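You operate a simulated robot arm through the tools that you are given. There is no shell and no other tool. Be economical: measure what you need, move in short steps, check, and stop when the job is done.

The job below is to be done with a simulated robot arm. You get a single attempt, and the scene is never put back.

Task
Switch the switch of head one on. Then fetch the deep light green tray and set it on top of the bagged white garment. Then stack the white box that says "bobbins" from the top of the side bench on top of the white box labelled "white bobbins". Then put the white-ended spool on the top of the wooden desk away on the top of the side bench. Then take the black spindle cover from the top of the wooden desk and put it on top of the brown box. Then take the dark red cone from the top of the wooden desk and put it on the top of the pale green table. Then take the yellow cone from the bottom shelf of the teal cart and put it on the folding table in front of the white rest. Keep to this order. Set down upright: white-ended spool.

The check looks at the end state, three seconds after you hand in, the way a careful person would. Anything else that was tipped, shoved, dropped, spilled or broken makes it a failure. A push-on lid holds only when it is set on centred and level and pressed home; a screw cap is set on level and turned clockwise until tight.

Robot
A 6-joint arm with a two-finger gripper on a trunk, on a base that drives. Base frame: it is fixed to the floor where the robot stands at the start and does not move with it; the origin is under the middle of the robot, x ahead of it, y to its left, z up; the surface under the hand at the start is at about z = 820. Units: mm, rad, N and s.
Its first joint turns from -2.897 to 2.897 rad. Places, roughly: bagged white garment (15x20x3 cm) [1100, -3200, 200]; black spindle cover (3x3x8 cm) [-1900, 200, 800]; brown box [-2000, 250, 750]; dark red cone (7x6x13 cm) [-2000, -400, 800]; deep light green tray (15x8x5 cm) [400, 1500, 800]; folding table in front of the white rest (18x38 cm [480, -4280, 680]; switch of head one [600, -100, 1400]; top of the pale green table (84x22 cm) [440, -3000, 760]; top of the side bench [-300, 2900, 800]; white box [-250, 3000, 750]; white-ended spool (4x4x7 cm) [-2100, 800, 800]; yellow cone (7x6x13 cm) [1100, -3700, 200]. Payload 3.43 kg.
The tool frame sits at the grasp point between the pads (the TCP): z along the fingers, y along the line on which they close. The tips reach 20 mm beyond it. The gripper opens to 190 mm. The gripper's body begins 248 mm behind the TCP.
Orientation is that of the tool frame in the base frame, as a unit quaternion [x, y, z, w]. With the fingers straight down and closing along the base's y, the tool's x points along the base's -x, its y along +y and its z along -z.

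Tools
- The arm moves only by the tool play_rows. Its argument "increments" is a list of rows, each an object (a shift or turn left out is 0, a gripper value left out holds the last) with "translation": the shift along the base's x, y, z in mm, a list of three; "turn": the turn, a rotation vector about the base's x, y, z in rad, a list of three; "gripper": the gripper command, from -1 (shut) to 1 (fully open), values between in proportion. In form: [{"translation": [x, y, z], "turn": [rx, ry, rz], "gripper": gripper}, ...]. A call has 1 to 8 rows; each row is the pose to reach, as a shift and turn from the pose commanded when the call began. A row lasts 0.2 s, in which the tool goes at most 50 mm and 0.15 rad; a call with a longer step from one row to the next is refused whole, and so is a gripper value outside its range. A pose out of reach is approached as far as the arm can. The call stops where the force on the tool passes 40 N (or 10 N more than at its start, if that is more) or the arm is blocked; 0.2 s more then pass. Each finger travels about 153 mm/s and halts on what it meets, pressing with about 40 N; the grip force reading is that of the motor and also rises with nothing between the fingers. The clock runs only during rows and for 0.2 s after the last one: add rows that repeat a pose to give the fingers time. The reply holds the time, the measured pose of the TCP, the force on the tool along the base axes, the opening and the grip force, in the units named above and with some noise, with the torque about the TCP (base axes, N m) and any sound that the robot's microphone picked up.
- Cameras (640 x 400 px; columns grow to the right, rows downward): "scene" is now at [56.6, 234.2, 1717.4]; the picture's right is [0.26, -0.97, 0.00], its down [-0.74, -0.20, -0.65] and it looks along [0.62, 0.17, -0.76] (base axes); focal length 237 px, centre (320, 200). "wrist" rides on the gripper at [70, -8, -288] in the tool frame; the picture's right is [0.12, 0.99, 0.00], its down [-0.96, 0.12, -0.25] and it looks along [-0.25, 0.03, 0.97] (tool axes); focal length 261 px, centre (320, 200). There is no depth. A picture from a camera that has moved, and an enlarged one, comes with that camera's place and axes in the base frame and with its lens.
- snapshot(camera): a new picture of that camera. It takes no simulated time.
- slide_trunk(by): slides the trunk up (or, below 0, down) by that many mm; the arm and the scene camera ride with it, the base frame stays. It gives what a move gives, with no picture.
- roll_base(legs): drives the robot by 1 to 6 legs, each [ahead, turn to the left] in mm and rad, along the robot's own axes; the way and the turn of a leg run together, so that a leg with both is an arc; at most 1500 mm and 3.142 rad a leg. The arm and the cameras ride along, it lands a little off, and it stops where it bumps. It gives what a move gives.
- turn_head(pan, tilt): turns the head with the scene camera to pan (to the left, within 2.094 rad either way) and tilt (down, from -0.506 to 1.204), counted from straight ahead of the robot. It gives what a move gives.
- zoom(camera, box): a new picture of the part [left, top, right, bottom] of that camera's present view, enlarged. It takes no simulated time.
- sign_off(): hands the job in; it is judged then, once.

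Go step by step. Nothing tells you exact positions but the pictures and the camera data: compare them with the known pose of the tool, close in by small moves and look again before you grip or let go. The budget is 196 turns and 166 pictures, counting those below and the enlarged ones. Unless the task says otherwise, let go and move clear before handing in.

The tools are called by a JSON object that holds its "name" and its "arguments". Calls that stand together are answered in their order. play_rows: Moves the arm, as the interface text tells. Its arguments: {"type":"object","properties":{"increments":{"type":"array"}},"required":["increments"]} The other tools are called the same way: slide_trunk (by) slides the trunk up or down; roll_base (legs) drives the base; turn_head (pan, tilt) turns the head that bears the scene camera; snapshot (camera) takes a picture; zoom (camera, box) takes an enlarged picture of a part of a camera's view; sign_off () hands the job in.

At the start:

```text
time: 0.0
tool_pos: [324.7, 532.8, 999.0]
ee_rot: [0.0, 1.0, 0.0, -0.001]
ft_force: [0.6, -0.1, 0.3]
torque: [0.0, 0.0, -0.05]
finger_gap: 190.0
gripper_force: 0.0
trunk travel left (down, up): [-300.0, 140.0]
robot x, y, heading: [2.9, 6.1, -0.003]
head pan, tilt: [0.258, 0.867]
```

scene: 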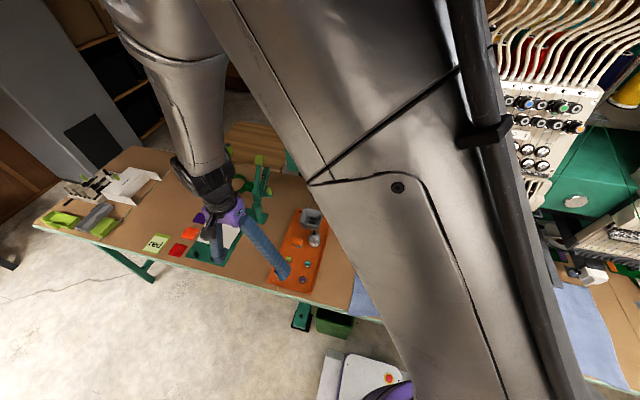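
wrist: 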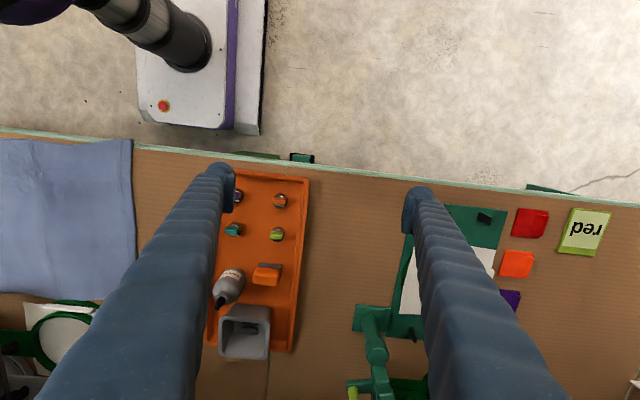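

I see an embroidery machine ahead and a table to the left. I'll look towards the machine head for the switch.

{"name": "turn_head", "arguments": {"pan": -0.5, "tilt": 0.45}}

{"name": "snapshot", "arguments": {"camera": "scene"}}

```text
time: 1.1
tool_pos: [324.9, 532.6, 999.9]
ee_rot: [0.0, 1.0, -0.001, -0.001]
ft_force: [0.1, -0.3, -0.7]
torque: [0.02, -0.03, -0.01]
finger_gap: 189.9
gripper_force: 0.1
trunk travel left (down, up): [-300.0, 140.0]
robot x, y, heading: [-1.6, 2.9, 0.001]
head pan, tilt: [-0.499, 0.45]
```

```text
163 pictures are left
camera scene: at [62.7, 170.4, 1753.2], right [-0.48, -0.88, 0.0], down [-0.38, 0.21, -0.9], along [0.79, -0.43, -0.44], focal length 237 px, centre (320, 200)
```

scene: 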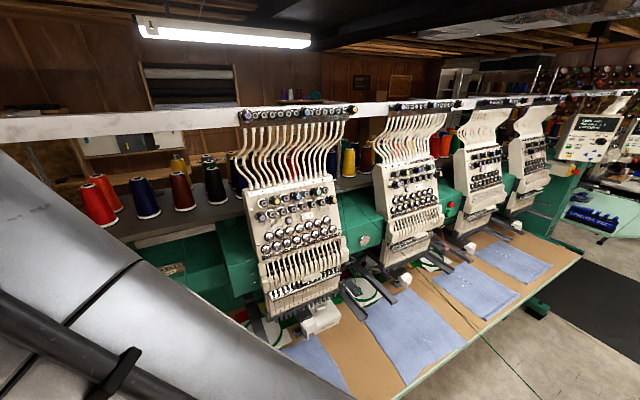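

{"name": "zoom", "arguments": {"camera": "scene", "box": [220, 90, 380, 190]}}

{"name": "zoom", "arguments": {"camera": "scene", "box": [220, 180, 380, 280]}}

```text
4.00 times, centred on (300, 140) of scene
camera zoom: at [62.7, 170.4, 1753.2], right [-0.48, -0.88, 0.0], down [-0.38, 0.21, -0.9], along [0.79, -0.43, -0.44], focal length 949 px, centre (400, 440)
```

zoom: 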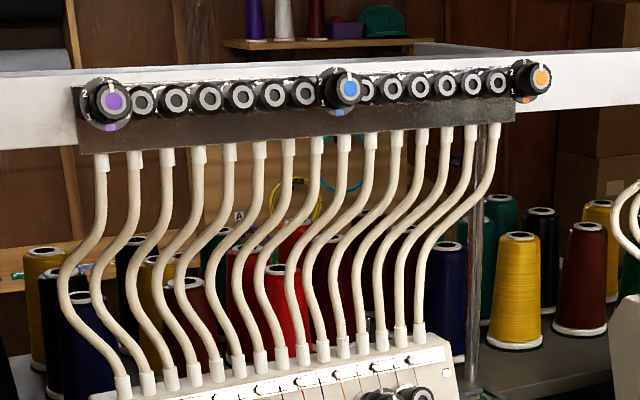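

```text
4.00 times, centred on (300, 230) of scene
camera zoom: at [62.7, 170.4, 1753.2], right [-0.48, -0.88, 0.0], down [-0.38, 0.21, -0.9], along [0.79, -0.43, -0.44], focal length 949 px, centre (400, 80)
```

zoom: 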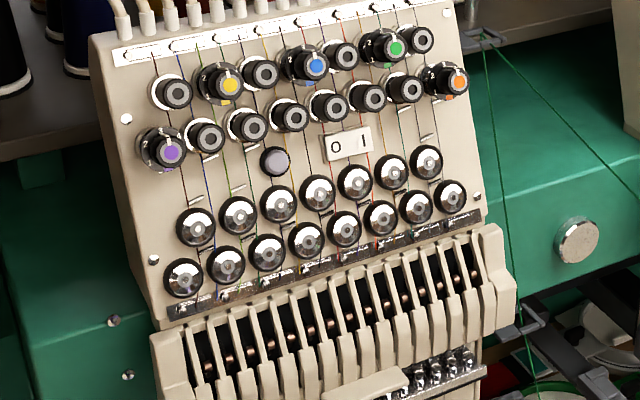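

The head-one rocker switch ("0 1") is on the panel near [600,-80,1410]; I'll back the base up for room and turn the tool to point forward.

{"name": "roll_base", "arguments": {"legs": [[-250, 0]]}}

{"name": "play_rows", "arguments": {"increments": [{"translation": [0, 0, 50], "turn": [0, -0.14, 0]}, {"translation": [0, 0, 100], "turn": [0, -0.28, 0]}, {"translation": [0, -40, 130], "turn": [0, -0.42, 0]}, {"translation": [0, -80, 160], "turn": [0, -0.56, 0]}, {"translation": [0, -120, 190], "turn": [0, -0.7, 0]}, {"translation": [0, -160, 220], "turn": [0, -0.84, 0]}, {"translation": [0, -200, 250], "turn": [0, -0.98, 0]}, {"translation": [0, -240, 280], "turn": [0, -1.12, 0]}]}}

{"name": "play_rows", "arguments": {"increments": [{"translation": [20, -40, 20], "turn": [0, -0.14, 0]}, {"translation": [40, -80, 40], "turn": [0, -0.28, 0]}, {"translation": [60, -120, 60], "turn": [0, -0.42, 0]}, {"translation": [80, -160, 80], "turn": [0, -0.451, 0]}, {"translation": [80, -200, 100], "turn": [0, -0.451, 0]}, {"translation": [80, -240, 120], "turn": [0, -0.451, 0]}, {"translation": [80, -280, 130], "turn": [0, -0.451, 0]}, {"translation": [80, -320, 130], "turn": [0, -0.451, 0]}]}}

{"name": "snapshot", "arguments": {"camera": "wrist"}}

{"name": "snapshot", "arguments": {"camera": "scene"}}

```text
time: 3.3
tool_pos: [85.5, 531.4, 999.1]
ee_rot: [0.001, 1.0, 0.001, -0.001]
ft_force: [-0.5, -0.4, -0.4]
torque: [0.0, -0.09, -0.01]
finger_gap: 189.7
gripper_force: 0.1
trunk travel left (down, up): [-300.0, 140.0]
robot x, y, heading: [-240.2, 4.5, -0.0]
head pan, tilt: [-0.499, 0.45]
```

```text
time: 4.0
tool_pos: [82.7, 459.1, 983.6]
ee_rot: [-0.001, 0.989, -0.102, 0.11]
ft_force: [-0.5, -1.0, 0.2]
torque: [0.17, 0.08, 0.06]
finger_gap: 189.8
gripper_force: 0.0
trunk travel left (down, up): [-300.0, 140.0]
robot x, y, heading: [-239.2, 1.1, -0.009]
head pan, tilt: [-0.499, 0.45]
stopped in row 3: the arm was blocked; the commanded pose is now the measured one
```

```text
time: 5.0
tool_pos: [148.2, 257.0, 1005.9]
ee_rot: [0.002, 0.936, -0.174, 0.305]
ft_force: [0.1, 1.0, 0.1]
torque: [-0.16, -0.03, -0.12]
finger_gap: 190.2
gripper_force: 0.0
out of reach, approached as far as the arm can: row 5
trunk travel left (down, up): [-300.0, 140.0]
robot x, y, heading: [-236.5, 2.5, -0.003]
head pan, tilt: [-0.499, 0.45]
stopped in row 5: the arm was blocked; the commanded pose is now the measured one
```

```text
160 pictures are left
camera wrist: at [-73.8, 336.2, 1184.3], right [0.01, 0.92, -0.39], down [0.65, 0.29, 0.7], along [0.76, -0.26, -0.6], focal length 261 px, centre (320, 200)
```

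wrist: 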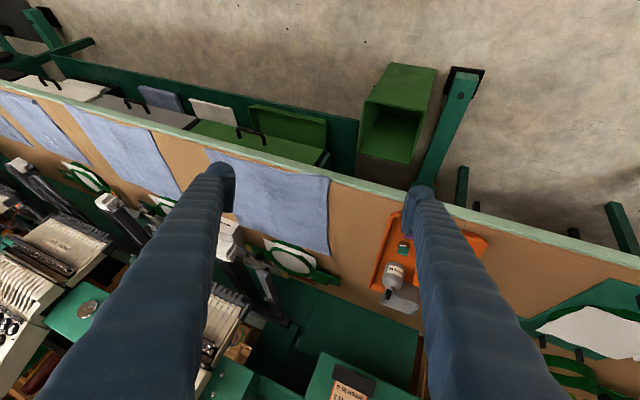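

```text
159 pictures are left
camera scene: at [-168.3, 195.6, 1746.1], right [-0.23, -0.97, 0.0], down [-0.49, 0.11, -0.86], along [0.84, -0.2, -0.5], focal length 237 px, centre (320, 200)
```

scene: 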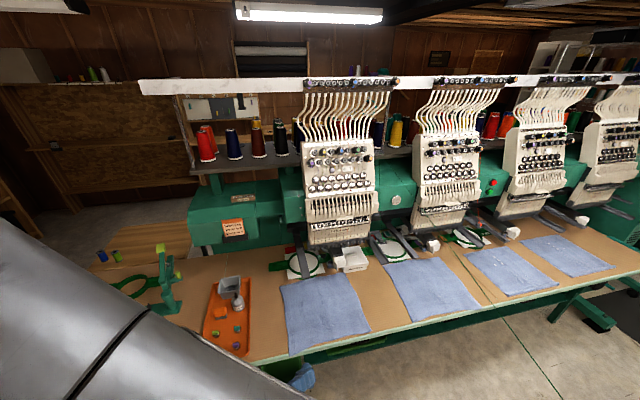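

The arm got blocked by its own body; I'll reset the head and move the arm forward away from the trunk first.

{"name": "play_rows", "arguments": {"increments": [{"translation": [40, 0, 20]}, {"translation": [80, -10, 40]}, {"translation": [110, -20, 75]}, {"translation": [140, -30, 110]}, {"translation": [170, -40, 145]}, {"translation": [195, -50, 180]}, {"translation": [210, -60, 215]}, {"translation": [220, -70, 250]}]}}

{"name": "turn_head", "arguments": {"pan": -0.3, "tilt": 0.45}}

{"name": "snapshot", "arguments": {"camera": "scene"}}

```text
time: 7.0
tool_pos: [364.6, 166.9, 1188.1]
ee_rot: [-0.011, 0.942, -0.218, 0.256]
ft_force: [0.8, -0.2, -0.2]
torque: [-0.03, 0.05, -0.06]
finger_gap: 190.1
gripper_force: 0.0
trunk travel left (down, up): [-300.0, 140.0]
robot x, y, heading: [-240.5, 6.6, 0.0]
head pan, tilt: [-0.499, 0.45]
stopped in row 8: the arm was blocked; the commanded pose is now the measured one
```

```text
time: 7.7
tool_pos: [363.8, 167.4, 1189.3]
ee_rot: [-0.013, 0.942, -0.217, 0.257]
ft_force: [0.5, 0.0, 0.0]
torque: [-0.03, -0.01, 0.0]
finger_gap: 190.3
gripper_force: 0.0
trunk travel left (down, up): [-300.0, 140.0]
robot x, y, heading: [-239.3, 4.4, 0.002]
head pan, tilt: [-0.3, 0.45]
```

```text
158 pictures are left
camera scene: at [-237.9, 125.3, 1791.3], right [-0.98, -0.2, 0.0], down [-0.01, 0.04, -1.0], along [0.2, -0.98, -0.04], focal length 237 px, centre (320, 200)
```

scene: 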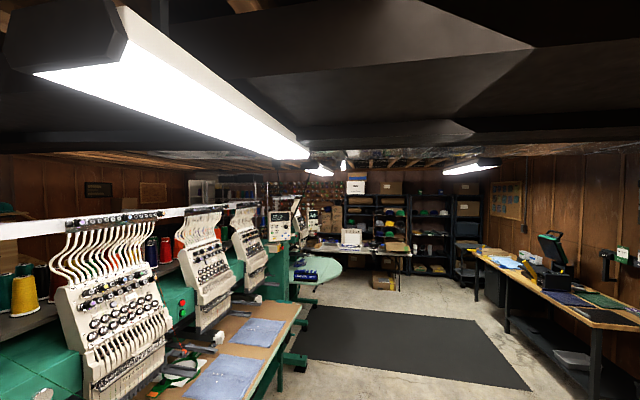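

The arm's elbow is pushing the head, which sits left of the arm. I'll turn the base left so the switch is on the right side, free of the head.

{"name": "roll_base", "arguments": {"legs": [[-120, 0], [0, 0.6]]}}

{"name": "slide_trunk", "arguments": {"by": 130}}

{"name": "play_rows", "arguments": {"increments": [{"translation": [30, -40, 0]}, {"translation": [60, -80, 0]}, {"translation": [90, -120, 0]}, {"translation": [110, -160, 0]}, {"translation": [125, -205, 0]}, {"translation": [140, -250, 0]}, {"translation": [150, -295, 0]}, {"translation": [160, -340, 0]}]}}

{"name": "turn_head", "arguments": {"pan": -0.7, "tilt": 0.5}}

{"name": "snapshot", "arguments": {"camera": "scene"}}

```text
time: 11.6
tool_pos: [54.4, 472.9, 1185.0]
ee_rot: [-0.286, 0.897, -0.136, 0.307]
ft_force: [0.7, -0.5, -0.1]
torque: [-0.03, 0.06, -0.03]
finger_gap: 189.8
gripper_force: 0.0
trunk travel left (down, up): [-300.0, 140.0]
robot x, y, heading: [-341.7, -22.5, 0.597]
head pan, tilt: [-0.3, 0.45]
```

```text
time: 13.1
tool_pos: [53.3, 473.4, 1313.3]
ee_rot: [-0.287, 0.897, -0.139, 0.306]
ft_force: [-0.1, 0.2, 0.0]
torque: [-0.07, -0.04, -0.04]
finger_gap: 190.0
gripper_force: 0.1
trunk travel left (down, up): [-430.0, 10.0]
robot x, y, heading: [-341.8, -20.6, 0.592]
head pan, tilt: [-0.3, 0.45]
```

```text
time: 14.9
tool_pos: [234.9, 143.7, 1330.7]
ee_rot: [-0.287, 0.898, -0.135, 0.304]
ft_force: [0.8, -0.6, 0.9]
torque: [0.03, 0.02, 0.01]
finger_gap: 189.9
gripper_force: 0.0
out of reach, approached as far as the arm can: row 7, 8
trunk travel left (down, up): [-430.0, 10.0]
robot x, y, heading: [-338.6, -24.5, 0.595]
head pan, tilt: [-0.3, 0.45]
```

```text
time: 15.8
tool_pos: [234.8, 146.7, 1328.5]
ee_rot: [-0.286, 0.898, -0.137, 0.304]
ft_force: [-0.3, 0.0, -0.2]
torque: [-0.03, -0.01, -0.03]
finger_gap: 190.0
gripper_force: 0.1
trunk travel left (down, up): [-430.0, 10.0]
robot x, y, heading: [-340.1, -25.5, 0.592]
head pan, tilt: [-0.7, 0.499]
```

```text
157 pictures are left
camera scene: at [-382.4, 133.9, 1878.7], right [-0.11, -0.99, 0.0], down [-0.48, 0.05, -0.88], along [0.87, -0.09, -0.48], focal length 237 px, centre (320, 200)
```

scene: 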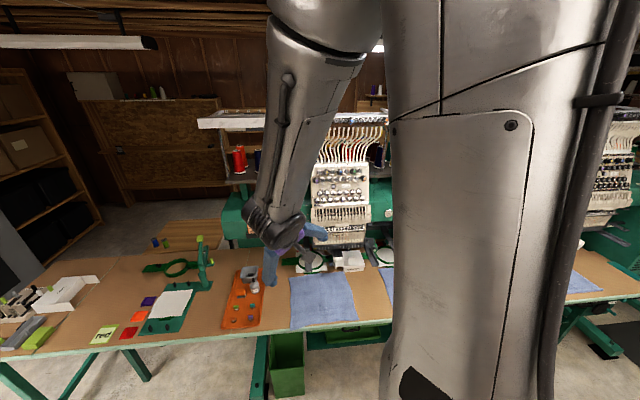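

The elbow is above the camera now. I'll rotate the tool to point at the panel with the fingers one above the other, while moving right and outward.

{"name": "play_rows", "arguments": {"increments": [{"translation": [10, -30, 15], "turn": [-0.093, -0.089, 0.053]}, {"translation": [20, -60, 30], "turn": [-0.186, -0.178, 0.106]}, {"translation": [30, -90, 45], "turn": [-0.279, -0.267, 0.159]}, {"translation": [40, -120, 60], "turn": [-0.372, -0.356, 0.212]}, {"translation": [50, -150, 75], "turn": [-0.465, -0.445, 0.265]}, {"translation": [55, -180, 90], "turn": [-0.558, -0.534, 0.318]}, {"translation": [60, -210, 105], "turn": [-0.651, -0.623, 0.371]}, {"translation": [60, -240, 120], "turn": [-0.744, -0.712, 0.424]}]}}

{"name": "snapshot", "arguments": {"camera": "wrist"}}

{"name": "snapshot", "arguments": {"camera": "scene"}}

```text
time: 17.6
tool_pos: [451.8, -25.7, 1556.0]
ee_rot: [-0.46, 0.594, -0.476, 0.457]
ft_force: [-1.1, -0.7, 0.1]
torque: [-0.02, 0.08, 0.12]
finger_gap: 190.0
gripper_force: 0.0
out of reach, approached as far as the arm can: row 1, 2, 3, 4, 5, 6, 7, 8
trunk travel left (down, up): [-430.0, 10.0]
robot x, y, heading: [-338.6, -18.8, 0.59]
head pan, tilt: [-0.7, 0.499]
```

```text
156 pictures are left
camera wrist: at [159.5, -56.5, 1593.7], right [-0.13, 0.0, -0.99], down [-0.1, 0.99, 0.02], along [0.99, 0.1, -0.13], focal length 261 px, centre (320, 200)
```

wrist: 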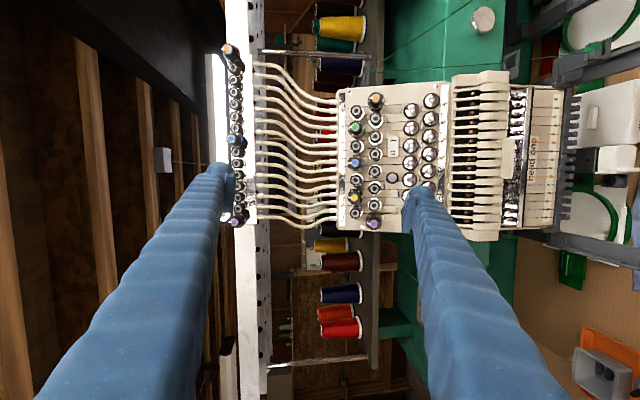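

```text
155 pictures are left
camera scene: at [-385.1, 132.0, 1878.8], right [-0.11, -0.99, 0.0], down [-0.47, 0.05, -0.88], along [0.87, -0.09, -0.48], focal length 237 px, centre (320, 200)
```

scene: 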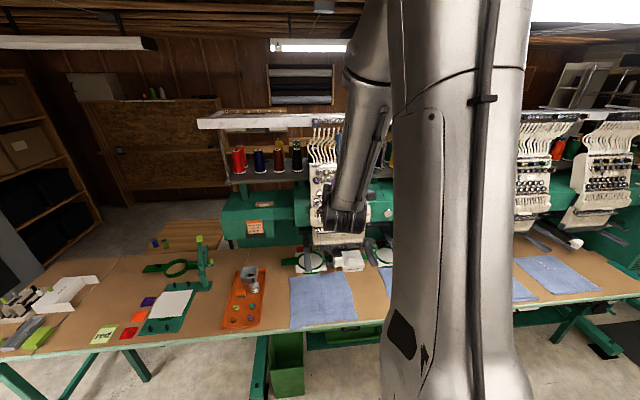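

The tool is almost aligned with the panel; the switch shows at about (392,146) in the wrist view. Zooming to see the rocker state.

{"name": "zoom", "arguments": {"camera": "wrist", "box": [340, 100, 460, 220]}}

```text
3.33 times, centred on (400, 160) of wrist
camera zoom: at [159.5, -56.5, 1593.7], right [-0.13, 0.0, -0.99], down [-0.1, 0.99, 0.02], along [0.99, 0.1, -0.13], focal length 869 px, centre (53, 333)
```

zoom: 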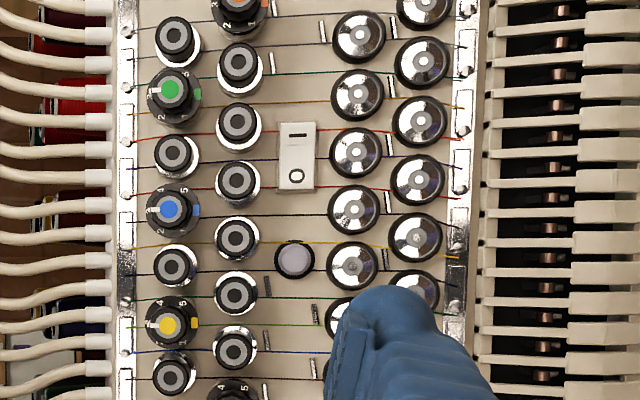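

The rocker is in "0"; its "1" end is to the machine's right. I estimate its centre at about (640,-107,1394) on a panel tilted ~0.4 rad. I'll narrow the gripper and make a small test move first.

{"name": "play_rows", "arguments": {"increments": [{"translation": [0, -20, -20], "turn": [-0.03, 0.03, -0.03], "gripper": 0.053}, {"translation": [0, -40, -40], "turn": [-0.06, 0.06, -0.06]}, {"translation": [0, -60, -60], "turn": [-0.089, 0.09, -0.086]}, {"translation": [0, -60, -60], "turn": [-0.089, 0.09, -0.086]}]}}

{"name": "snapshot", "arguments": {"camera": "wrist"}}

```text
time: 18.6
tool_pos: [458.8, -89.4, 1493.0]
ee_rot: [-0.476, 0.612, -0.499, 0.387]
ft_force: [0.4, -0.3, 0.1]
torque: [-0.03, 0.01, -0.02]
finger_gap: 99.5
gripper_force: 0.0
trunk travel left (down, up): [-430.0, 10.0]
robot x, y, heading: [-341.0, -21.6, 0.596]
head pan, tilt: [-0.7, 0.499]
```

```text
153 pictures are left
camera wrist: at [171.1, -88.9, 1560.2], right [-0.22, -0.07, -0.97], down [-0.02, 1.0, -0.06], along [0.97, 0.0, -0.23], focal length 261 px, centre (320, 200)
```

wrist: 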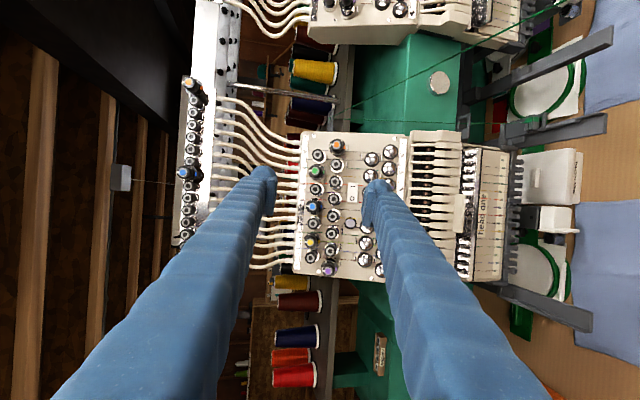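

Orientation is good and the label reads "head one". Approaching to about 60 mm short of the rocker.

{"name": "play_rows", "arguments": {"increments": [{"translation": [37, -11, -10]}, {"translation": [74, -22, -20]}, {"translation": [111, -33, -29]}, {"translation": [111, -33, -29]}]}}

{"name": "zoom", "arguments": {"camera": "wrist", "box": [260, 100, 420, 260]}}

{"name": "zoom", "arguments": {"camera": "scene", "box": [260, 100, 400, 260]}}

```text
time: 19.6
tool_pos: [572.1, -119.4, 1467.5]
ee_rot: [-0.473, 0.614, -0.502, 0.383]
ft_force: [-0.1, -0.6, 1.2]
torque: [0.01, 0.02, 0.07]
finger_gap: 99.8
gripper_force: 0.0
out of reach, approached as far as the arm can: row 3, 4
trunk travel left (down, up): [-430.0, 10.0]
robot x, y, heading: [-341.4, -19.0, 0.591]
head pan, tilt: [-0.7, 0.499]
```

```text
2.50 times, centred on (340, 180) of wrist
camera zoom: at [283.6, -116.1, 1534.1], right [-0.23, -0.07, -0.97], down [-0.01, 1.0, -0.07], along [0.97, -0.01, -0.23], focal length 652 px, centre (270, 250)
```

zoom: 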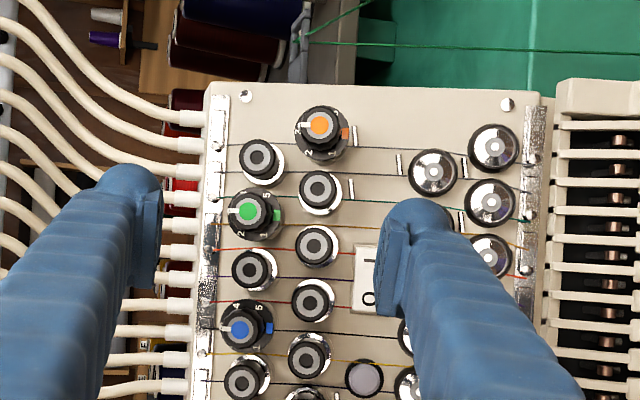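

```text
2.50 times, centred on (330, 180) of scene
camera zoom: at [-382.9, 132.4, 1878.8], right [-0.11, -0.99, 0.0], down [-0.48, 0.05, -0.88], along [0.87, -0.09, -0.48], focal length 593 px, centre (295, 250)
```

zoom: 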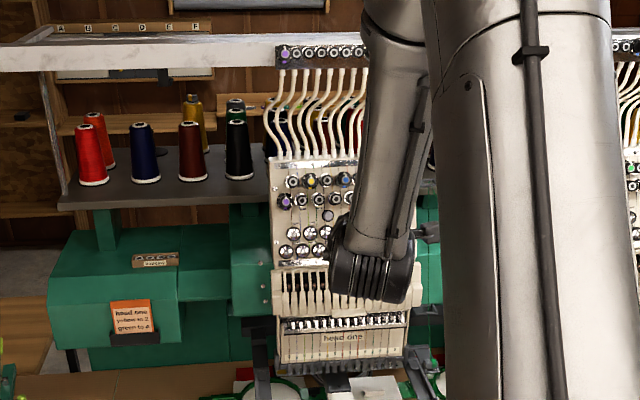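

The tip lines up with the "1" end of the rocker. I'll advance slowly, with force guarding.

{"name": "play_rows", "arguments": {"increments": [{"translation": [15, -6, -7]}, {"translation": [30, -11, -11]}, {"translation": [40, -14, -13]}, {"translation": [46, -16, -14]}, {"translation": [46, -16, -14]}]}}

{"name": "zoom", "arguments": {"camera": "wrist", "box": [260, 100, 420, 260]}}

```text
time: 20.8
tool_pos: [621.5, -126.3, 1454.5]
ee_rot: [-0.473, 0.616, -0.502, 0.381]
ft_force: [-1.2, -1.1, 0.1]
torque: [0.02, -0.03, 0.01]
finger_gap: 100.0
gripper_force: 0.1
out of reach, approached as far as the arm can: row 1, 2, 3, 4, 5
trunk travel left (down, up): [-430.0, 10.0]
robot x, y, heading: [-337.9, -18.7, 0.592]
head pan, tilt: [-0.7, 0.499]
```

```text
2.50 times, centred on (340, 180) of wrist
camera zoom: at [333.4, -121.7, 1521.8], right [-0.23, -0.07, -0.97], down [-0.01, 1.0, -0.07], along [0.97, -0.01, -0.23], focal length 652 px, centre (270, 250)
```

zoom: 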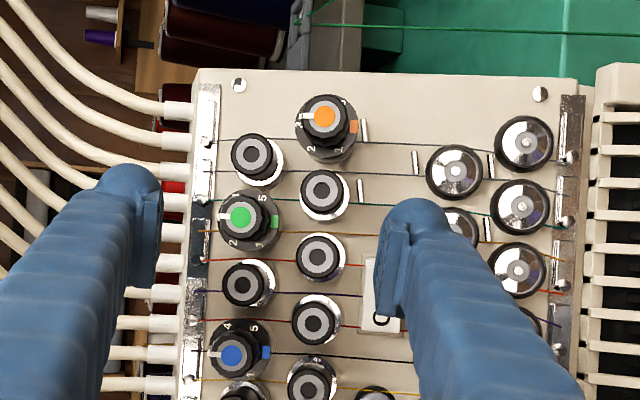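

Not yet in contact, and the tip is about 10 mm too near the rocker's middle; I'll shift right and then press forward.

{"name": "play_rows", "arguments": {"increments": [{"translation": [0, -5, -2]}, {"translation": [5, -11, -3]}, {"translation": [10, -13, -4]}, {"translation": [15, -14, -5]}, {"translation": [20, -15, -6]}, {"translation": [25, -17, -7]}]}}

{"name": "zoom", "arguments": {"camera": "wrist", "box": [260, 100, 420, 260]}}

```text
time: 22.2
tool_pos: [640.7, -129.7, 1450.6]
ee_rot: [-0.474, 0.616, -0.501, 0.381]
ft_force: [-32.7, 6.6, 9.4]
torque: [0.59, 2.15, 0.5]
finger_gap: 101.5
gripper_force: 1.2
out of reach, approached as far as the arm can: row 1, 2, 3, 4, 5, 6
trunk travel left (down, up): [-430.0, 10.0]
robot x, y, heading: [-343.1, -21.2, 0.592]
head pan, tilt: [-0.7, 0.499]
stopped in row 6: the force on the tool passed its limit at 44 N (the readings are from after the stop); the commanded pose is now the measured one
```

```text
2.50 times, centred on (340, 180) of wrist
camera zoom: at [353.5, -126.3, 1519.3], right [-0.23, -0.07, -0.97], down [0.0, 1.0, -0.07], along [0.97, -0.01, -0.23], focal length 652 px, centre (270, 250)
```

zoom: 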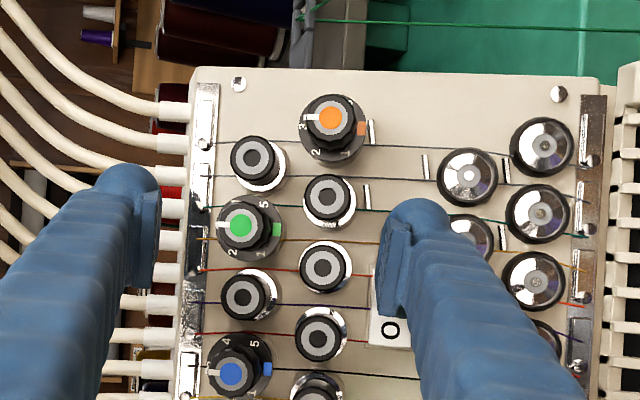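

Contact was made at 44 N; I'll back off and check the rocker.

{"name": "play_rows", "arguments": {"increments": [{"translation": [-15, 4, 3]}, {"translation": [-45, 10, 9]}, {"translation": [-60, 15, 30]}, {"translation": [-80, 20, 60]}, {"translation": [-80, 20, 60]}]}}

{"name": "zoom", "arguments": {"camera": "wrist", "box": [300, 140, 400, 240]}}

```text
time: 23.4
tool_pos: [569.3, -109.2, 1507.4]
ee_rot: [-0.475, 0.617, -0.5, 0.379]
ft_force: [0.5, 0.2, -0.6]
torque: [-0.04, -0.03, -0.11]
finger_gap: 100.0
gripper_force: 0.1
trunk travel left (down, up): [-430.0, 10.0]
robot x, y, heading: [-339.8, -22.6, 0.598]
head pan, tilt: [-0.7, 0.499]
```

```text
4.00 times, centred on (350, 190) of wrist
camera zoom: at [281.3, -104.7, 1577.3], right [-0.23, -0.07, -0.97], down [0.0, 1.0, -0.07], along [0.97, -0.01, -0.23], focal length 1043 px, centre (200, 240)
```

zoom: 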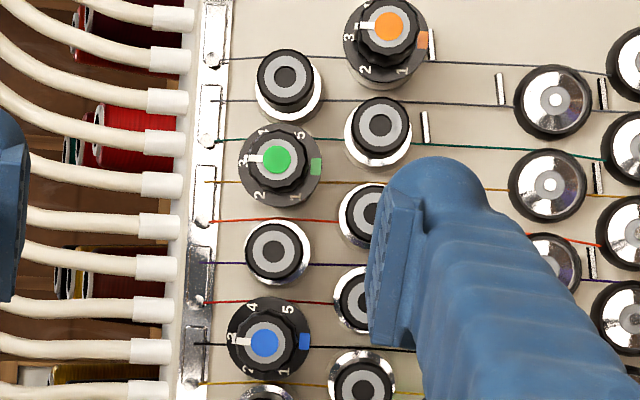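

{"name": "play_rows", "arguments": {"increments": [{"translation": [-30, 25, 15]}, {"translation": [-60, 50, 30]}, {"translation": [-90, 75, 45]}, {"translation": [-90, 75, 45]}]}}

{"name": "zoom", "arguments": {"camera": "wrist", "box": [320, 120, 400, 180]}}

```text
time: 24.4
tool_pos: [479.1, -36.2, 1550.7]
ee_rot: [-0.474, 0.617, -0.501, 0.379]
ft_force: [0.5, 0.2, -0.6]
torque: [-0.02, -0.02, -0.06]
finger_gap: 99.8
gripper_force: 0.0
trunk travel left (down, up): [-430.0, 10.0]
robot x, y, heading: [-345.2, -19.7, 0.595]
head pan, tilt: [-0.7, 0.499]
```

```text
6.67 times, centred on (360, 150) of wrist
camera zoom: at [191.4, -31.8, 1621.3], right [-0.23, -0.07, -0.97], down [0.0, 1.0, -0.07], along [0.97, -0.01, -0.23], focal length 1738 px, centre (53, 533)
```

zoom: 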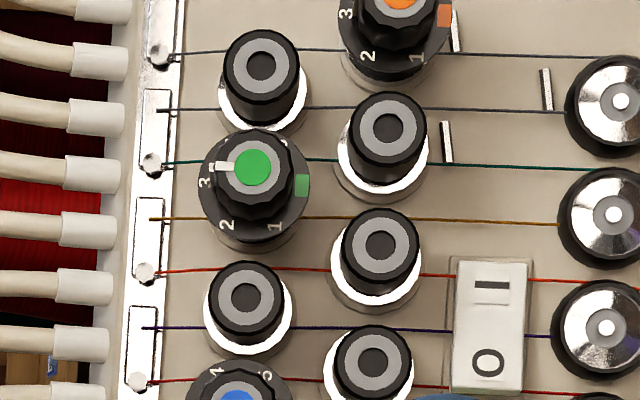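

{"name": "zoom", "arguments": {"camera": "wrist", "box": [366, 150, 406, 190]}}

```text
10.00 times, centred on (386, 170) of wrist
camera zoom: at [191.4, -31.8, 1621.3], right [-0.23, -0.07, -0.97], down [0.0, 1.0, -0.07], along [0.97, -0.01, -0.23], focal length 2606 px, centre (-340, 500)
```

zoom: 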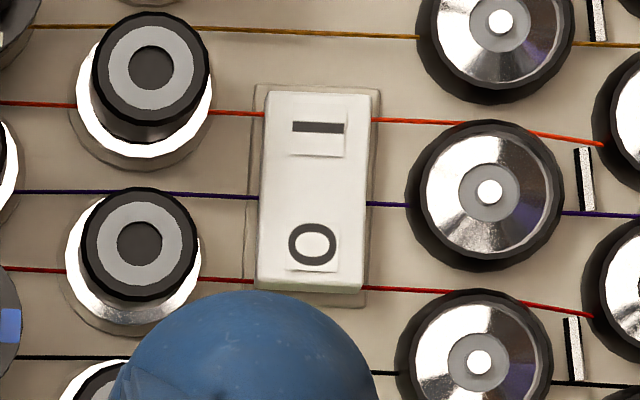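

The "1" end looks pressed in and "0" raised. I'll return to the earlier viewpoint to compare directly.

{"name": "play_rows", "arguments": {"increments": [{"translation": [-14, 5, 3], "turn": [0.045, -0.045, 0.043]}, {"translation": [-27, 10, 5], "turn": [0.089, -0.09, 0.086], "gripper": 1}, {"translation": [-27, 10, 5], "turn": [0.089, -0.09, 0.086]}, {"translation": [-27, 10, 5], "turn": [0.089, -0.09, 0.086]}]}}

{"name": "zoom", "arguments": {"camera": "wrist", "box": [340, 100, 460, 220]}}

```text
time: 25.4
tool_pos: [451.6, -27.3, 1558.3]
ee_rot: [-0.459, 0.6, -0.477, 0.45]
ft_force: [0.2, 0.7, -0.9]
torque: [0.01, 0.0, 0.04]
finger_gap: 189.9
gripper_force: 0.1
trunk travel left (down, up): [-430.0, 10.0]
robot x, y, heading: [-341.5, -25.0, 0.594]
head pan, tilt: [-0.7, 0.499]
```

```text
3.33 times, centred on (400, 160) of wrist
camera zoom: at [159.1, -53.2, 1599.4], right [-0.14, 0.01, -0.99], down [-0.09, 1.0, 0.02], along [0.99, 0.09, -0.14], focal length 869 px, centre (53, 333)
```

zoom: 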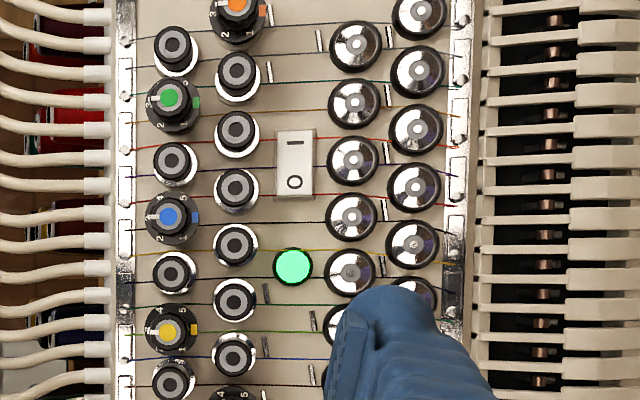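

The lamp is lit green: head one is on. Next I bring the arm back to a downward travel pose.

{"name": "play_rows", "arguments": {"increments": [{"translation": [-40, 20, 0], "turn": [0.058, 0.103, -0.048]}, {"translation": [-70, 50, -20], "turn": [0.117, 0.206, -0.095]}, {"translation": [-95, 80, -45], "turn": [0.176, 0.309, -0.143]}, {"translation": [-120, 110, -70], "turn": [0.234, 0.411, -0.19]}, {"translation": [-140, 140, -95], "turn": [0.293, 0.514, -0.238]}, {"translation": [-160, 165, -125], "turn": [0.351, 0.616, -0.285]}, {"translation": [-175, 190, -155], "turn": [0.41, 0.72, -0.333]}, {"translation": [-190, 215, -185], "turn": [0.469, 0.823, -0.38]}]}}

{"name": "play_rows", "arguments": {"increments": [{"translation": [-10, 25, -30], "turn": [0.05, 0.088, -0.041]}, {"translation": [-20, 50, -60], "turn": [0.1, 0.177, -0.082]}, {"translation": [-30, 75, -90], "turn": [0.151, 0.266, -0.123]}, {"translation": [-40, 100, -120], "turn": [0.202, 0.355, -0.164]}, {"translation": [-50, 125, -150], "turn": [0.252, 0.443, -0.205]}, {"translation": [-60, 150, -180], "turn": [0.252, 0.443, -0.205]}]}}

{"name": "slide_trunk", "arguments": {"by": -130}}

{"name": "turn_head", "arguments": {"pan": 0.3, "tilt": 0.5}}

{"name": "snapshot", "arguments": {"camera": "scene"}}

```text
time: 27.2
tool_pos: [257.2, 190.2, 1370.6]
ee_rot: [-0.379, 0.891, -0.183, 0.172]
ft_force: [0.4, 0.2, 0.3]
torque: [-0.11, 0.0, -0.05]
finger_gap: 189.9
gripper_force: 0.1
trunk travel left (down, up): [-430.0, 10.0]
robot x, y, heading: [-340.4, -21.9, 0.593]
head pan, tilt: [-0.7, 0.499]
```

```text
time: 28.6
tool_pos: [197.7, 338.5, 1193.9]
ee_rot: [-0.293, 0.956, 0.001, 0.0]
ft_force: [0.6, 0.1, -0.8]
torque: [-0.05, -0.06, 0.0]
finger_gap: 189.8
gripper_force: 0.0
trunk travel left (down, up): [-430.0, 10.0]
robot x, y, heading: [-346.6, -20.6, 0.592]
head pan, tilt: [-0.7, 0.499]
```

```text
time: 30.2
tool_pos: [197.0, 337.4, 1065.2]
ee_rot: [-0.293, 0.956, -0.001, -0.001]
ft_force: [-0.2, 0.1, -0.7]
torque: [0.03, 0.03, -0.02]
finger_gap: 190.3
gripper_force: 0.0
trunk travel left (down, up): [-300.0, 140.0]
robot x, y, heading: [-340.3, -22.6, 0.592]
head pan, tilt: [-0.7, 0.499]
```

```text
time: 31.5
tool_pos: [197.0, 338.0, 1064.8]
ee_rot: [-0.294, 0.956, 0.001, -0.001]
ft_force: [0.4, 0.0, -0.4]
torque: [-0.01, 0.02, -0.04]
finger_gap: 190.0
gripper_force: 0.0
trunk travel left (down, up): [-300.0, 140.0]
robot x, y, heading: [-335.9, -22.4, 0.589]
head pan, tilt: [0.3, 0.499]
```

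```text
144 pictures are left
camera scene: at [-414.8, 214.1, 1748.7], right [0.78, -0.63, 0.0], down [-0.3, -0.37, -0.88], along [0.55, 0.68, -0.48], focal length 237 px, centre (320, 200)
```

scene: 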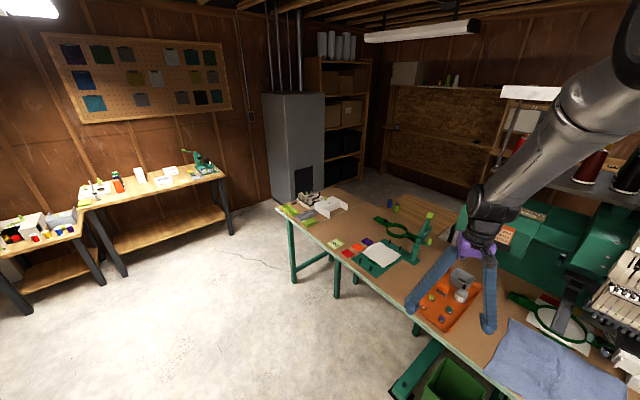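

{"name": "zoom", "arguments": {"camera": "scene", "box": [260, 170, 420, 270]}}

{"name": "zoom", "arguments": {"camera": "scene", "box": [0, 130, 240, 280]}}

```text
4.00 times, centred on (340, 220) of scene
camera zoom: at [-414.8, 214.1, 1748.7], right [0.78, -0.63, 0.0], down [-0.3, -0.37, -0.88], along [0.55, 0.68, -0.48], focal length 949 px, centre (240, 120)
```

zoom: 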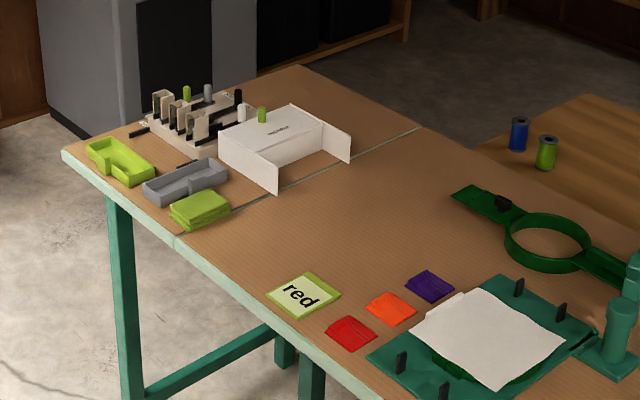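

```text
2.67 times, centred on (120, 205) of scene
camera zoom: at [-414.8, 214.1, 1748.7], right [0.78, -0.63, 0.0], down [-0.3, -0.37, -0.88], along [0.55, 0.68, -0.48], focal length 633 px, centre (853, 187)
```

zoom: 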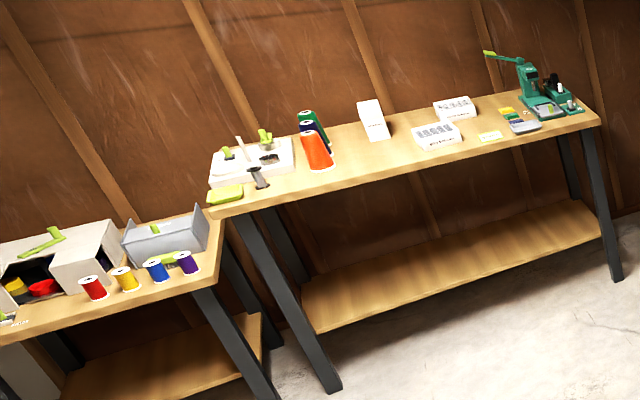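

The deep light green tray is at the left corner of the machine table, near (350,1508). Driving there.

{"name": "roll_base", "arguments": {"legs": [[0, 0.98], [1450, 0], [0, -1.57]]}}

{"name": "turn_head", "arguments": {"pan": 0.1, "tilt": 0.8}}

{"name": "snapshot", "arguments": {"camera": "scene"}}

{"name": "snapshot", "arguments": {"camera": "wrist"}}

```text
time: 50.0
tool_pos: [335.9, 1586.3, 1064.9]
ee_rot: [-0.089, 0.996, -0.001, -0.001]
ft_force: [-0.3, 1.5, -0.2]
torque: [-0.38, 0.0, 0.0]
finger_gap: 190.0
gripper_force: 0.0
trunk travel left (down, up): [-300.0, 140.0]
robot x, y, heading: [-321.3, 1559.0, 0.142]
head pan, tilt: [0.3, 0.499]
stopped in leg 3: the robot was blocked; the commanded pose is now the measured one
```

```text
time: 50.8
tool_pos: [336.0, 1584.4, 1065.6]
ee_rot: [-0.089, 0.996, 0.0, 0.0]
ft_force: [0.6, -0.2, 0.0]
torque: [0.0, 0.02, -0.01]
finger_gap: 190.0
gripper_force: 0.2
trunk travel left (down, up): [-300.0, 140.0]
robot x, y, heading: [-319.7, 1559.2, 0.138]
head pan, tilt: [0.099, 0.799]
```

```text
141 pictures are left
camera scene: at [-286.3, 1783.0, 1722.8], right [0.23, -0.97, 0.0], down [-0.7, -0.17, -0.7], along [0.68, 0.16, -0.72], focal length 237 px, centre (320, 200)
```

scene: 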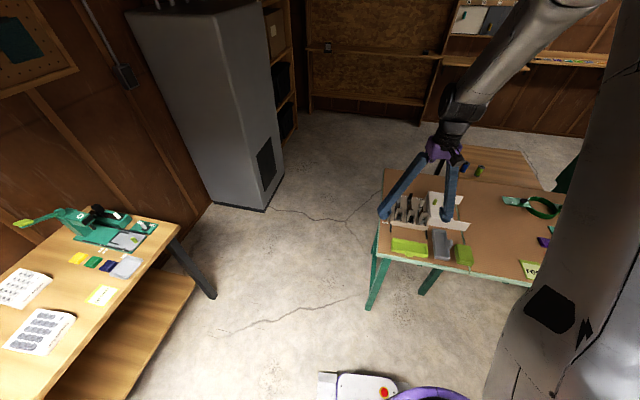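

```text
140 pictures are left
camera wrist: at [269.0, 1562.0, 1353.5], right [-0.29, 0.96, 0.0], down [0.93, 0.28, 0.25], along [0.24, 0.07, -0.97], focal length 261 px, centre (320, 200)
```

wrist: 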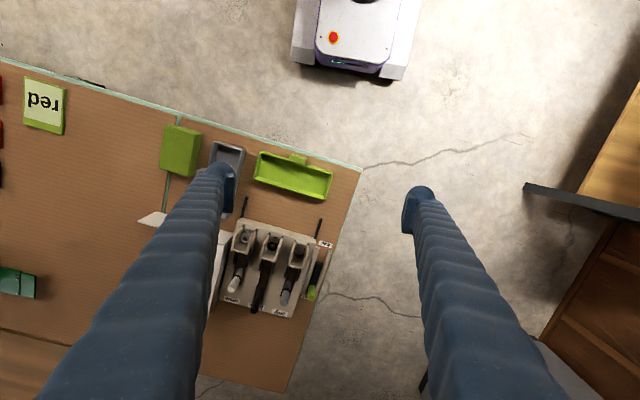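

The tray sits at the table corner, long side roughly along y. Before choosing a grip I want to see the cart with the garment (low shelf), so I'll scout there first.

{"name": "roll_base", "arguments": {"legs": [[-150, 0], [0, -1.7], [1500, 0], [1300, 0]]}}

{"name": "turn_head", "arguments": {"pan": 0.4, "tilt": 0.45}}

{"name": "snapshot", "arguments": {"camera": "scene"}}

```text
time: 57.2
tool_pos: [-325.0, 889.8, 1066.2]
ee_rot: [0.575, 0.818, 0.0, -0.001]
ft_force: [1.8, 0.1, 0.1]
torque: [0.01, 0.39, 0.01]
finger_gap: 190.0
gripper_force: 0.1
trunk travel left (down, up): [-300.0, 140.0]
robot x, y, heading: [-379.3, 1564.3, -1.305]
head pan, tilt: [0.099, 0.799]
stopped in leg 2: the robot was blocked; the commanded pose is now the measured one
```

```text
time: 58.1
tool_pos: [-326.8, 889.9, 1068.2]
ee_rot: [0.575, 0.818, 0.001, 0.0]
ft_force: [0.0, -1.1, -0.1]
torque: [0.03, -0.08, 0.01]
finger_gap: 190.1
gripper_force: 0.0
trunk travel left (down, up): [-300.0, 140.0]
robot x, y, heading: [-377.1, 1561.4, -1.309]
head pan, tilt: [0.4, 0.45]
```

```text
139 pictures are left
camera scene: at [-122.7, 1562.0, 1753.2], right [-0.79, -0.62, 0.0], down [-0.27, 0.34, -0.9], along [0.55, -0.71, -0.44], focal length 237 px, centre (320, 200)
```

scene: 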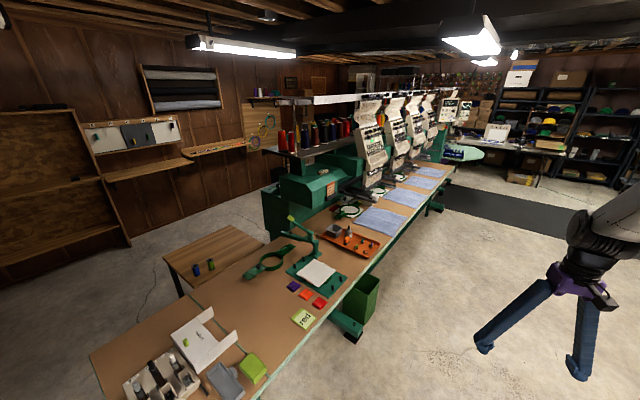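

{"name": "roll_base", "arguments": {"legs": [[0, -0.27], [1500, 0], [1500, 0]]}}

{"name": "turn_head", "arguments": {"pan": 0.7, "tilt": 0.5}}

{"name": "snapshot", "arguments": {"camera": "scene"}}

```text
time: 79.2
tool_pos: [-601.9, -2086.0, 1068.0]
ee_rot: [0.689, 0.724, -0.001, 0.0]
ft_force: [0.0, -0.9, -1.2]
torque: [0.0, 0.0, -0.02]
finger_gap: 190.2
gripper_force: 0.2
trunk travel left (down, up): [-300.0, 140.0]
robot x, y, heading: [-450.1, -1429.3, -1.6]
head pan, tilt: [0.4, 0.45]
```

```text
time: 80.0
tool_pos: [-601.1, -2085.1, 1068.7]
ee_rot: [0.689, 0.725, 0.0, 0.0]
ft_force: [-0.7, -0.4, 0.9]
torque: [0.01, -0.01, 0.0]
finger_gap: 190.0
gripper_force: 0.0
trunk travel left (down, up): [-300.0, 140.0]
robot x, y, heading: [-452.9, -1426.8, -1.603]
head pan, tilt: [0.7, 0.499]
```

```text
138 pictures are left
camera scene: at [-185.2, -1486.1, 1748.7], right [-0.78, -0.62, 0.0], down [-0.3, 0.38, -0.88], along [0.54, -0.69, -0.48], focal length 237 px, centre (320, 200)
```

scene: 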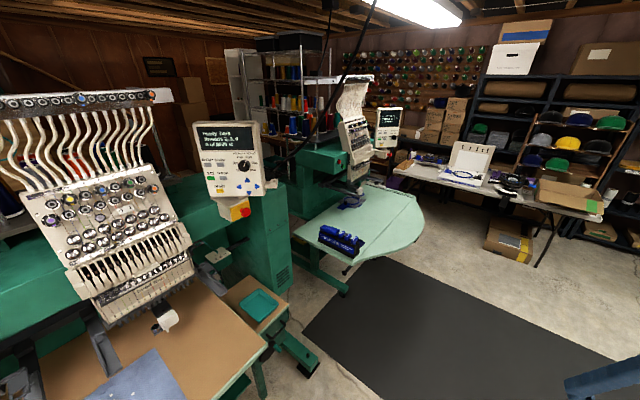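

{"name": "zoom", "arguments": {"camera": "scene", "box": [290, 60, 510, 260]}}

```text
2.00 times, centred on (400, 160) of scene
camera zoom: at [-185.2, -1486.1, 1748.7], right [-0.78, -0.62, 0.0], down [-0.3, 0.38, -0.88], along [0.54, -0.69, -0.48], focal length 474 px, centre (160, 280)
```

zoom: 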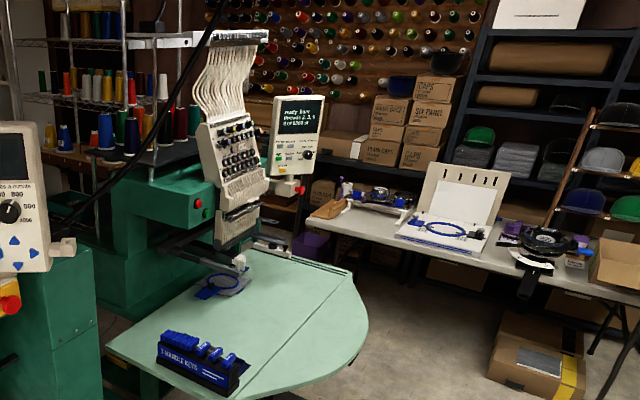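

{"name": "roll_base", "arguments": {"legs": [[1500, 0], [600, 0.1], [0, 0.9]]}}

{"name": "turn_head", "arguments": {"pan": 0.5, "tilt": 0.5}}

{"name": "snapshot", "arguments": {"camera": "scene"}}

```text
time: 97.7
tool_pos: [54.8, -3979.4, 1069.9]
ee_rot: [0.236, 0.972, 0.001, 0.001]
ft_force: [-0.5, 0.6, 0.6]
torque: [-0.11, -0.02, 0.0]
finger_gap: 189.8
gripper_force: 0.0
trunk travel left (down, up): [-300.0, 140.0]
robot x, y, heading: [-472.7, -3571.2, -0.563]
head pan, tilt: [0.7, 0.499]
```

```text
time: 98.5
tool_pos: [54.9, -3979.0, 1069.2]
ee_rot: [0.236, 0.972, 0.0, 0.0]
ft_force: [-1.4, -0.1, 0.2]
torque: [0.16, -0.14, 0.0]
finger_gap: 190.0
gripper_force: 0.0
trunk travel left (down, up): [-300.0, 140.0]
robot x, y, heading: [-471.4, -3571.2, -0.562]
head pan, tilt: [0.499, 0.499]
```

```text
136 pictures are left
camera scene: at [-288.5, -3402.5, 1751.4], right [-0.07, -1.0, -0.01], down [-0.47, 0.04, -0.88], along [0.88, -0.06, -0.48], focal length 237 px, centre (320, 200)
```

scene: 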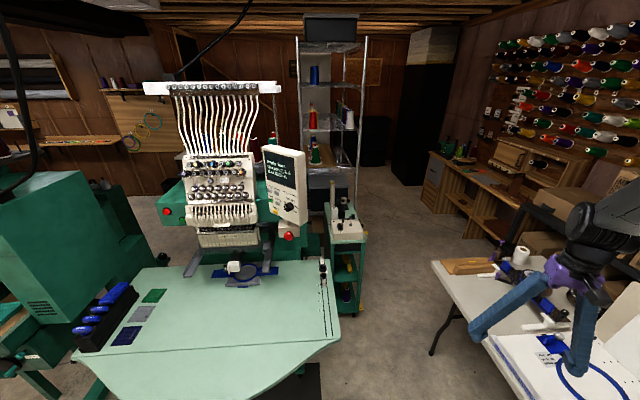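

{"name": "zoom", "arguments": {"camera": "scene", "box": [290, 170, 410, 330]}}

```text
2.50 times, centred on (350, 250) of scene
camera zoom: at [-288.5, -3402.5, 1751.4], right [-0.07, -1.0, -0.01], down [-0.47, 0.04, -0.88], along [0.88, -0.06, -0.48], focal length 593 px, centre (245, 75)
```

zoom: 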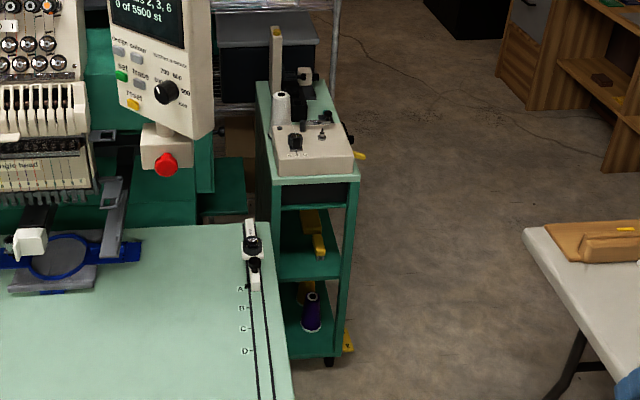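

The teal cart stands at about (880–1200,-3650) with open sides; the yellow cone and a purple one are on its bottom shelf. The garment is hidden behind/under the pale green table, so I'll look through the gap on its other side.

{"name": "roll_base", "arguments": {"legs": [[0, 1.0], [0, 1.1], [1200, 0], [0, -1.2]]}}

{"name": "turn_head", "arguments": {"pan": -0.4, "tilt": 0.5}}

{"name": "snapshot", "arguments": {"camera": "scene"}}

```text
time: 103.1
tool_pos: [138.1, -3326.1, 1069.2]
ee_rot: [-0.269, 0.963, -0.006, 0.002]
ft_force: [-0.5, -0.6, -0.1]
torque: [0.0, -0.03, 0.0]
finger_gap: 189.8
gripper_force: 0.1
trunk travel left (down, up): [-300.0, 140.0]
robot x, y, heading: [-441.4, -3636.8, 0.447]
head pan, tilt: [0.499, 0.499]
stopped in leg 2: the robot was blocked; the commanded pose is now the measured one
```

```text
time: 104.3
tool_pos: [140.3, -3327.3, 1070.0]
ee_rot: [-0.27, 0.963, -0.004, 0.002]
ft_force: [0.7, 0.3, -0.3]
torque: [-0.06, -0.01, 0.01]
finger_gap: 190.1
gripper_force: 0.0
trunk travel left (down, up): [-300.0, 140.0]
robot x, y, heading: [-446.8, -3636.7, 0.443]
head pan, tilt: [-0.4, 0.499]
```

```text
134 pictures are left
camera scene: at [-457.6, -3458.7, 1750.4], right [0.05, -1.0, 0.0], down [-0.48, -0.02, -0.88], along [0.88, 0.04, -0.48], focal length 237 px, centre (320, 200)
```

scene: 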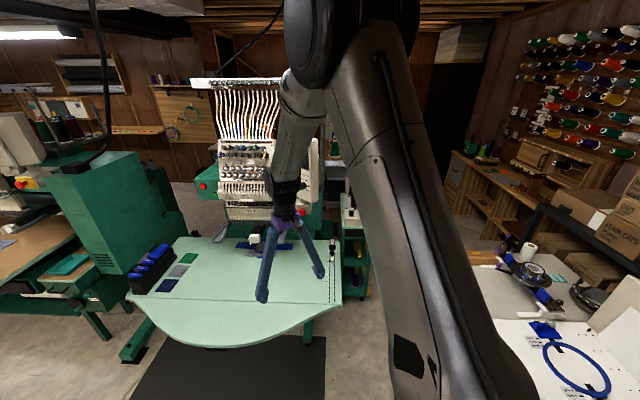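

The base gets blocked while turning; I suspect the elbow hits something overhead. I'll look up.

{"name": "turn_head", "arguments": {"pan": -0.9, "tilt": -0.45}}

{"name": "snapshot", "arguments": {"camera": "scene"}}

{"name": "turn_head", "arguments": {"pan": 0.9, "tilt": 0.3}}

{"name": "snapshot", "arguments": {"camera": "scene"}}

```text
time: 105.6
tool_pos: [140.3, -3327.1, 1070.2]
ee_rot: [-0.27, 0.963, -0.004, 0.002]
ft_force: [-0.4, -0.4, -0.5]
torque: [0.01, 0.01, 0.0]
finger_gap: 189.8
gripper_force: 0.1
trunk travel left (down, up): [-300.0, 140.0]
robot x, y, heading: [-444.1, -3636.0, 0.447]
head pan, tilt: [-0.901, -0.45]
```

```text
133 pictures are left
camera scene: at [-485.3, -3494.5, 1833.1], right [-0.44, -0.9, 0.0], down [0.39, -0.19, -0.9], along [0.81, -0.4, 0.43], focal length 237 px, centre (320, 200)
```

scene: 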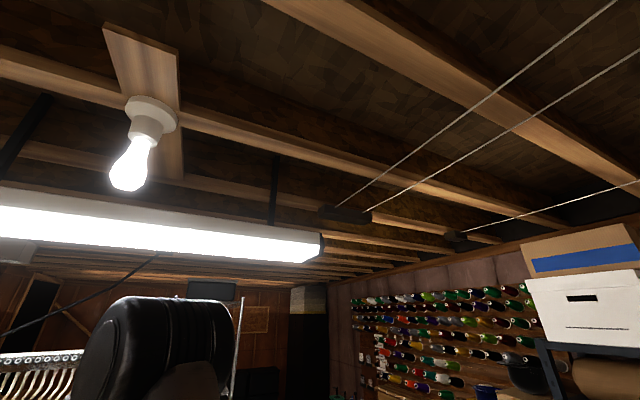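

```text
time: 107.4
tool_pos: [141.1, -3327.4, 1071.1]
ee_rot: [-0.269, 0.963, -0.003, 0.002]
ft_force: [0.6, 0.4, -0.7]
torque: [0.01, -0.01, 0.01]
finger_gap: 190.1
gripper_force: 0.2
trunk travel left (down, up): [-300.0, 140.0]
robot x, y, heading: [-438.9, -3637.2, 0.442]
head pan, tilt: [0.901, 0.3]
```

```text
132 pictures are left
camera scene: at [-527.6, -3372.3, 1769.3], right [0.97, -0.22, 0.0], down [-0.07, -0.28, -0.96], along [0.21, 0.93, -0.29], focal length 237 px, centre (320, 200)
```

scene: 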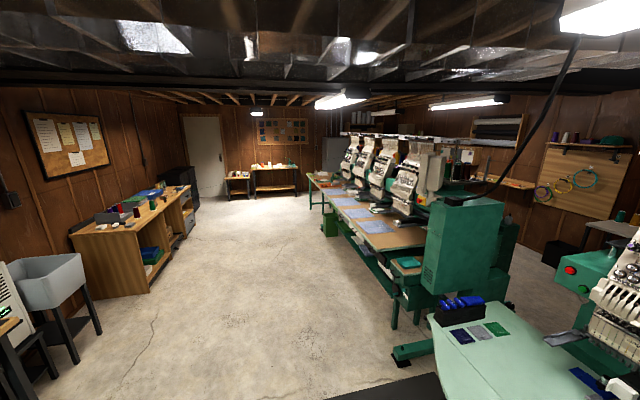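

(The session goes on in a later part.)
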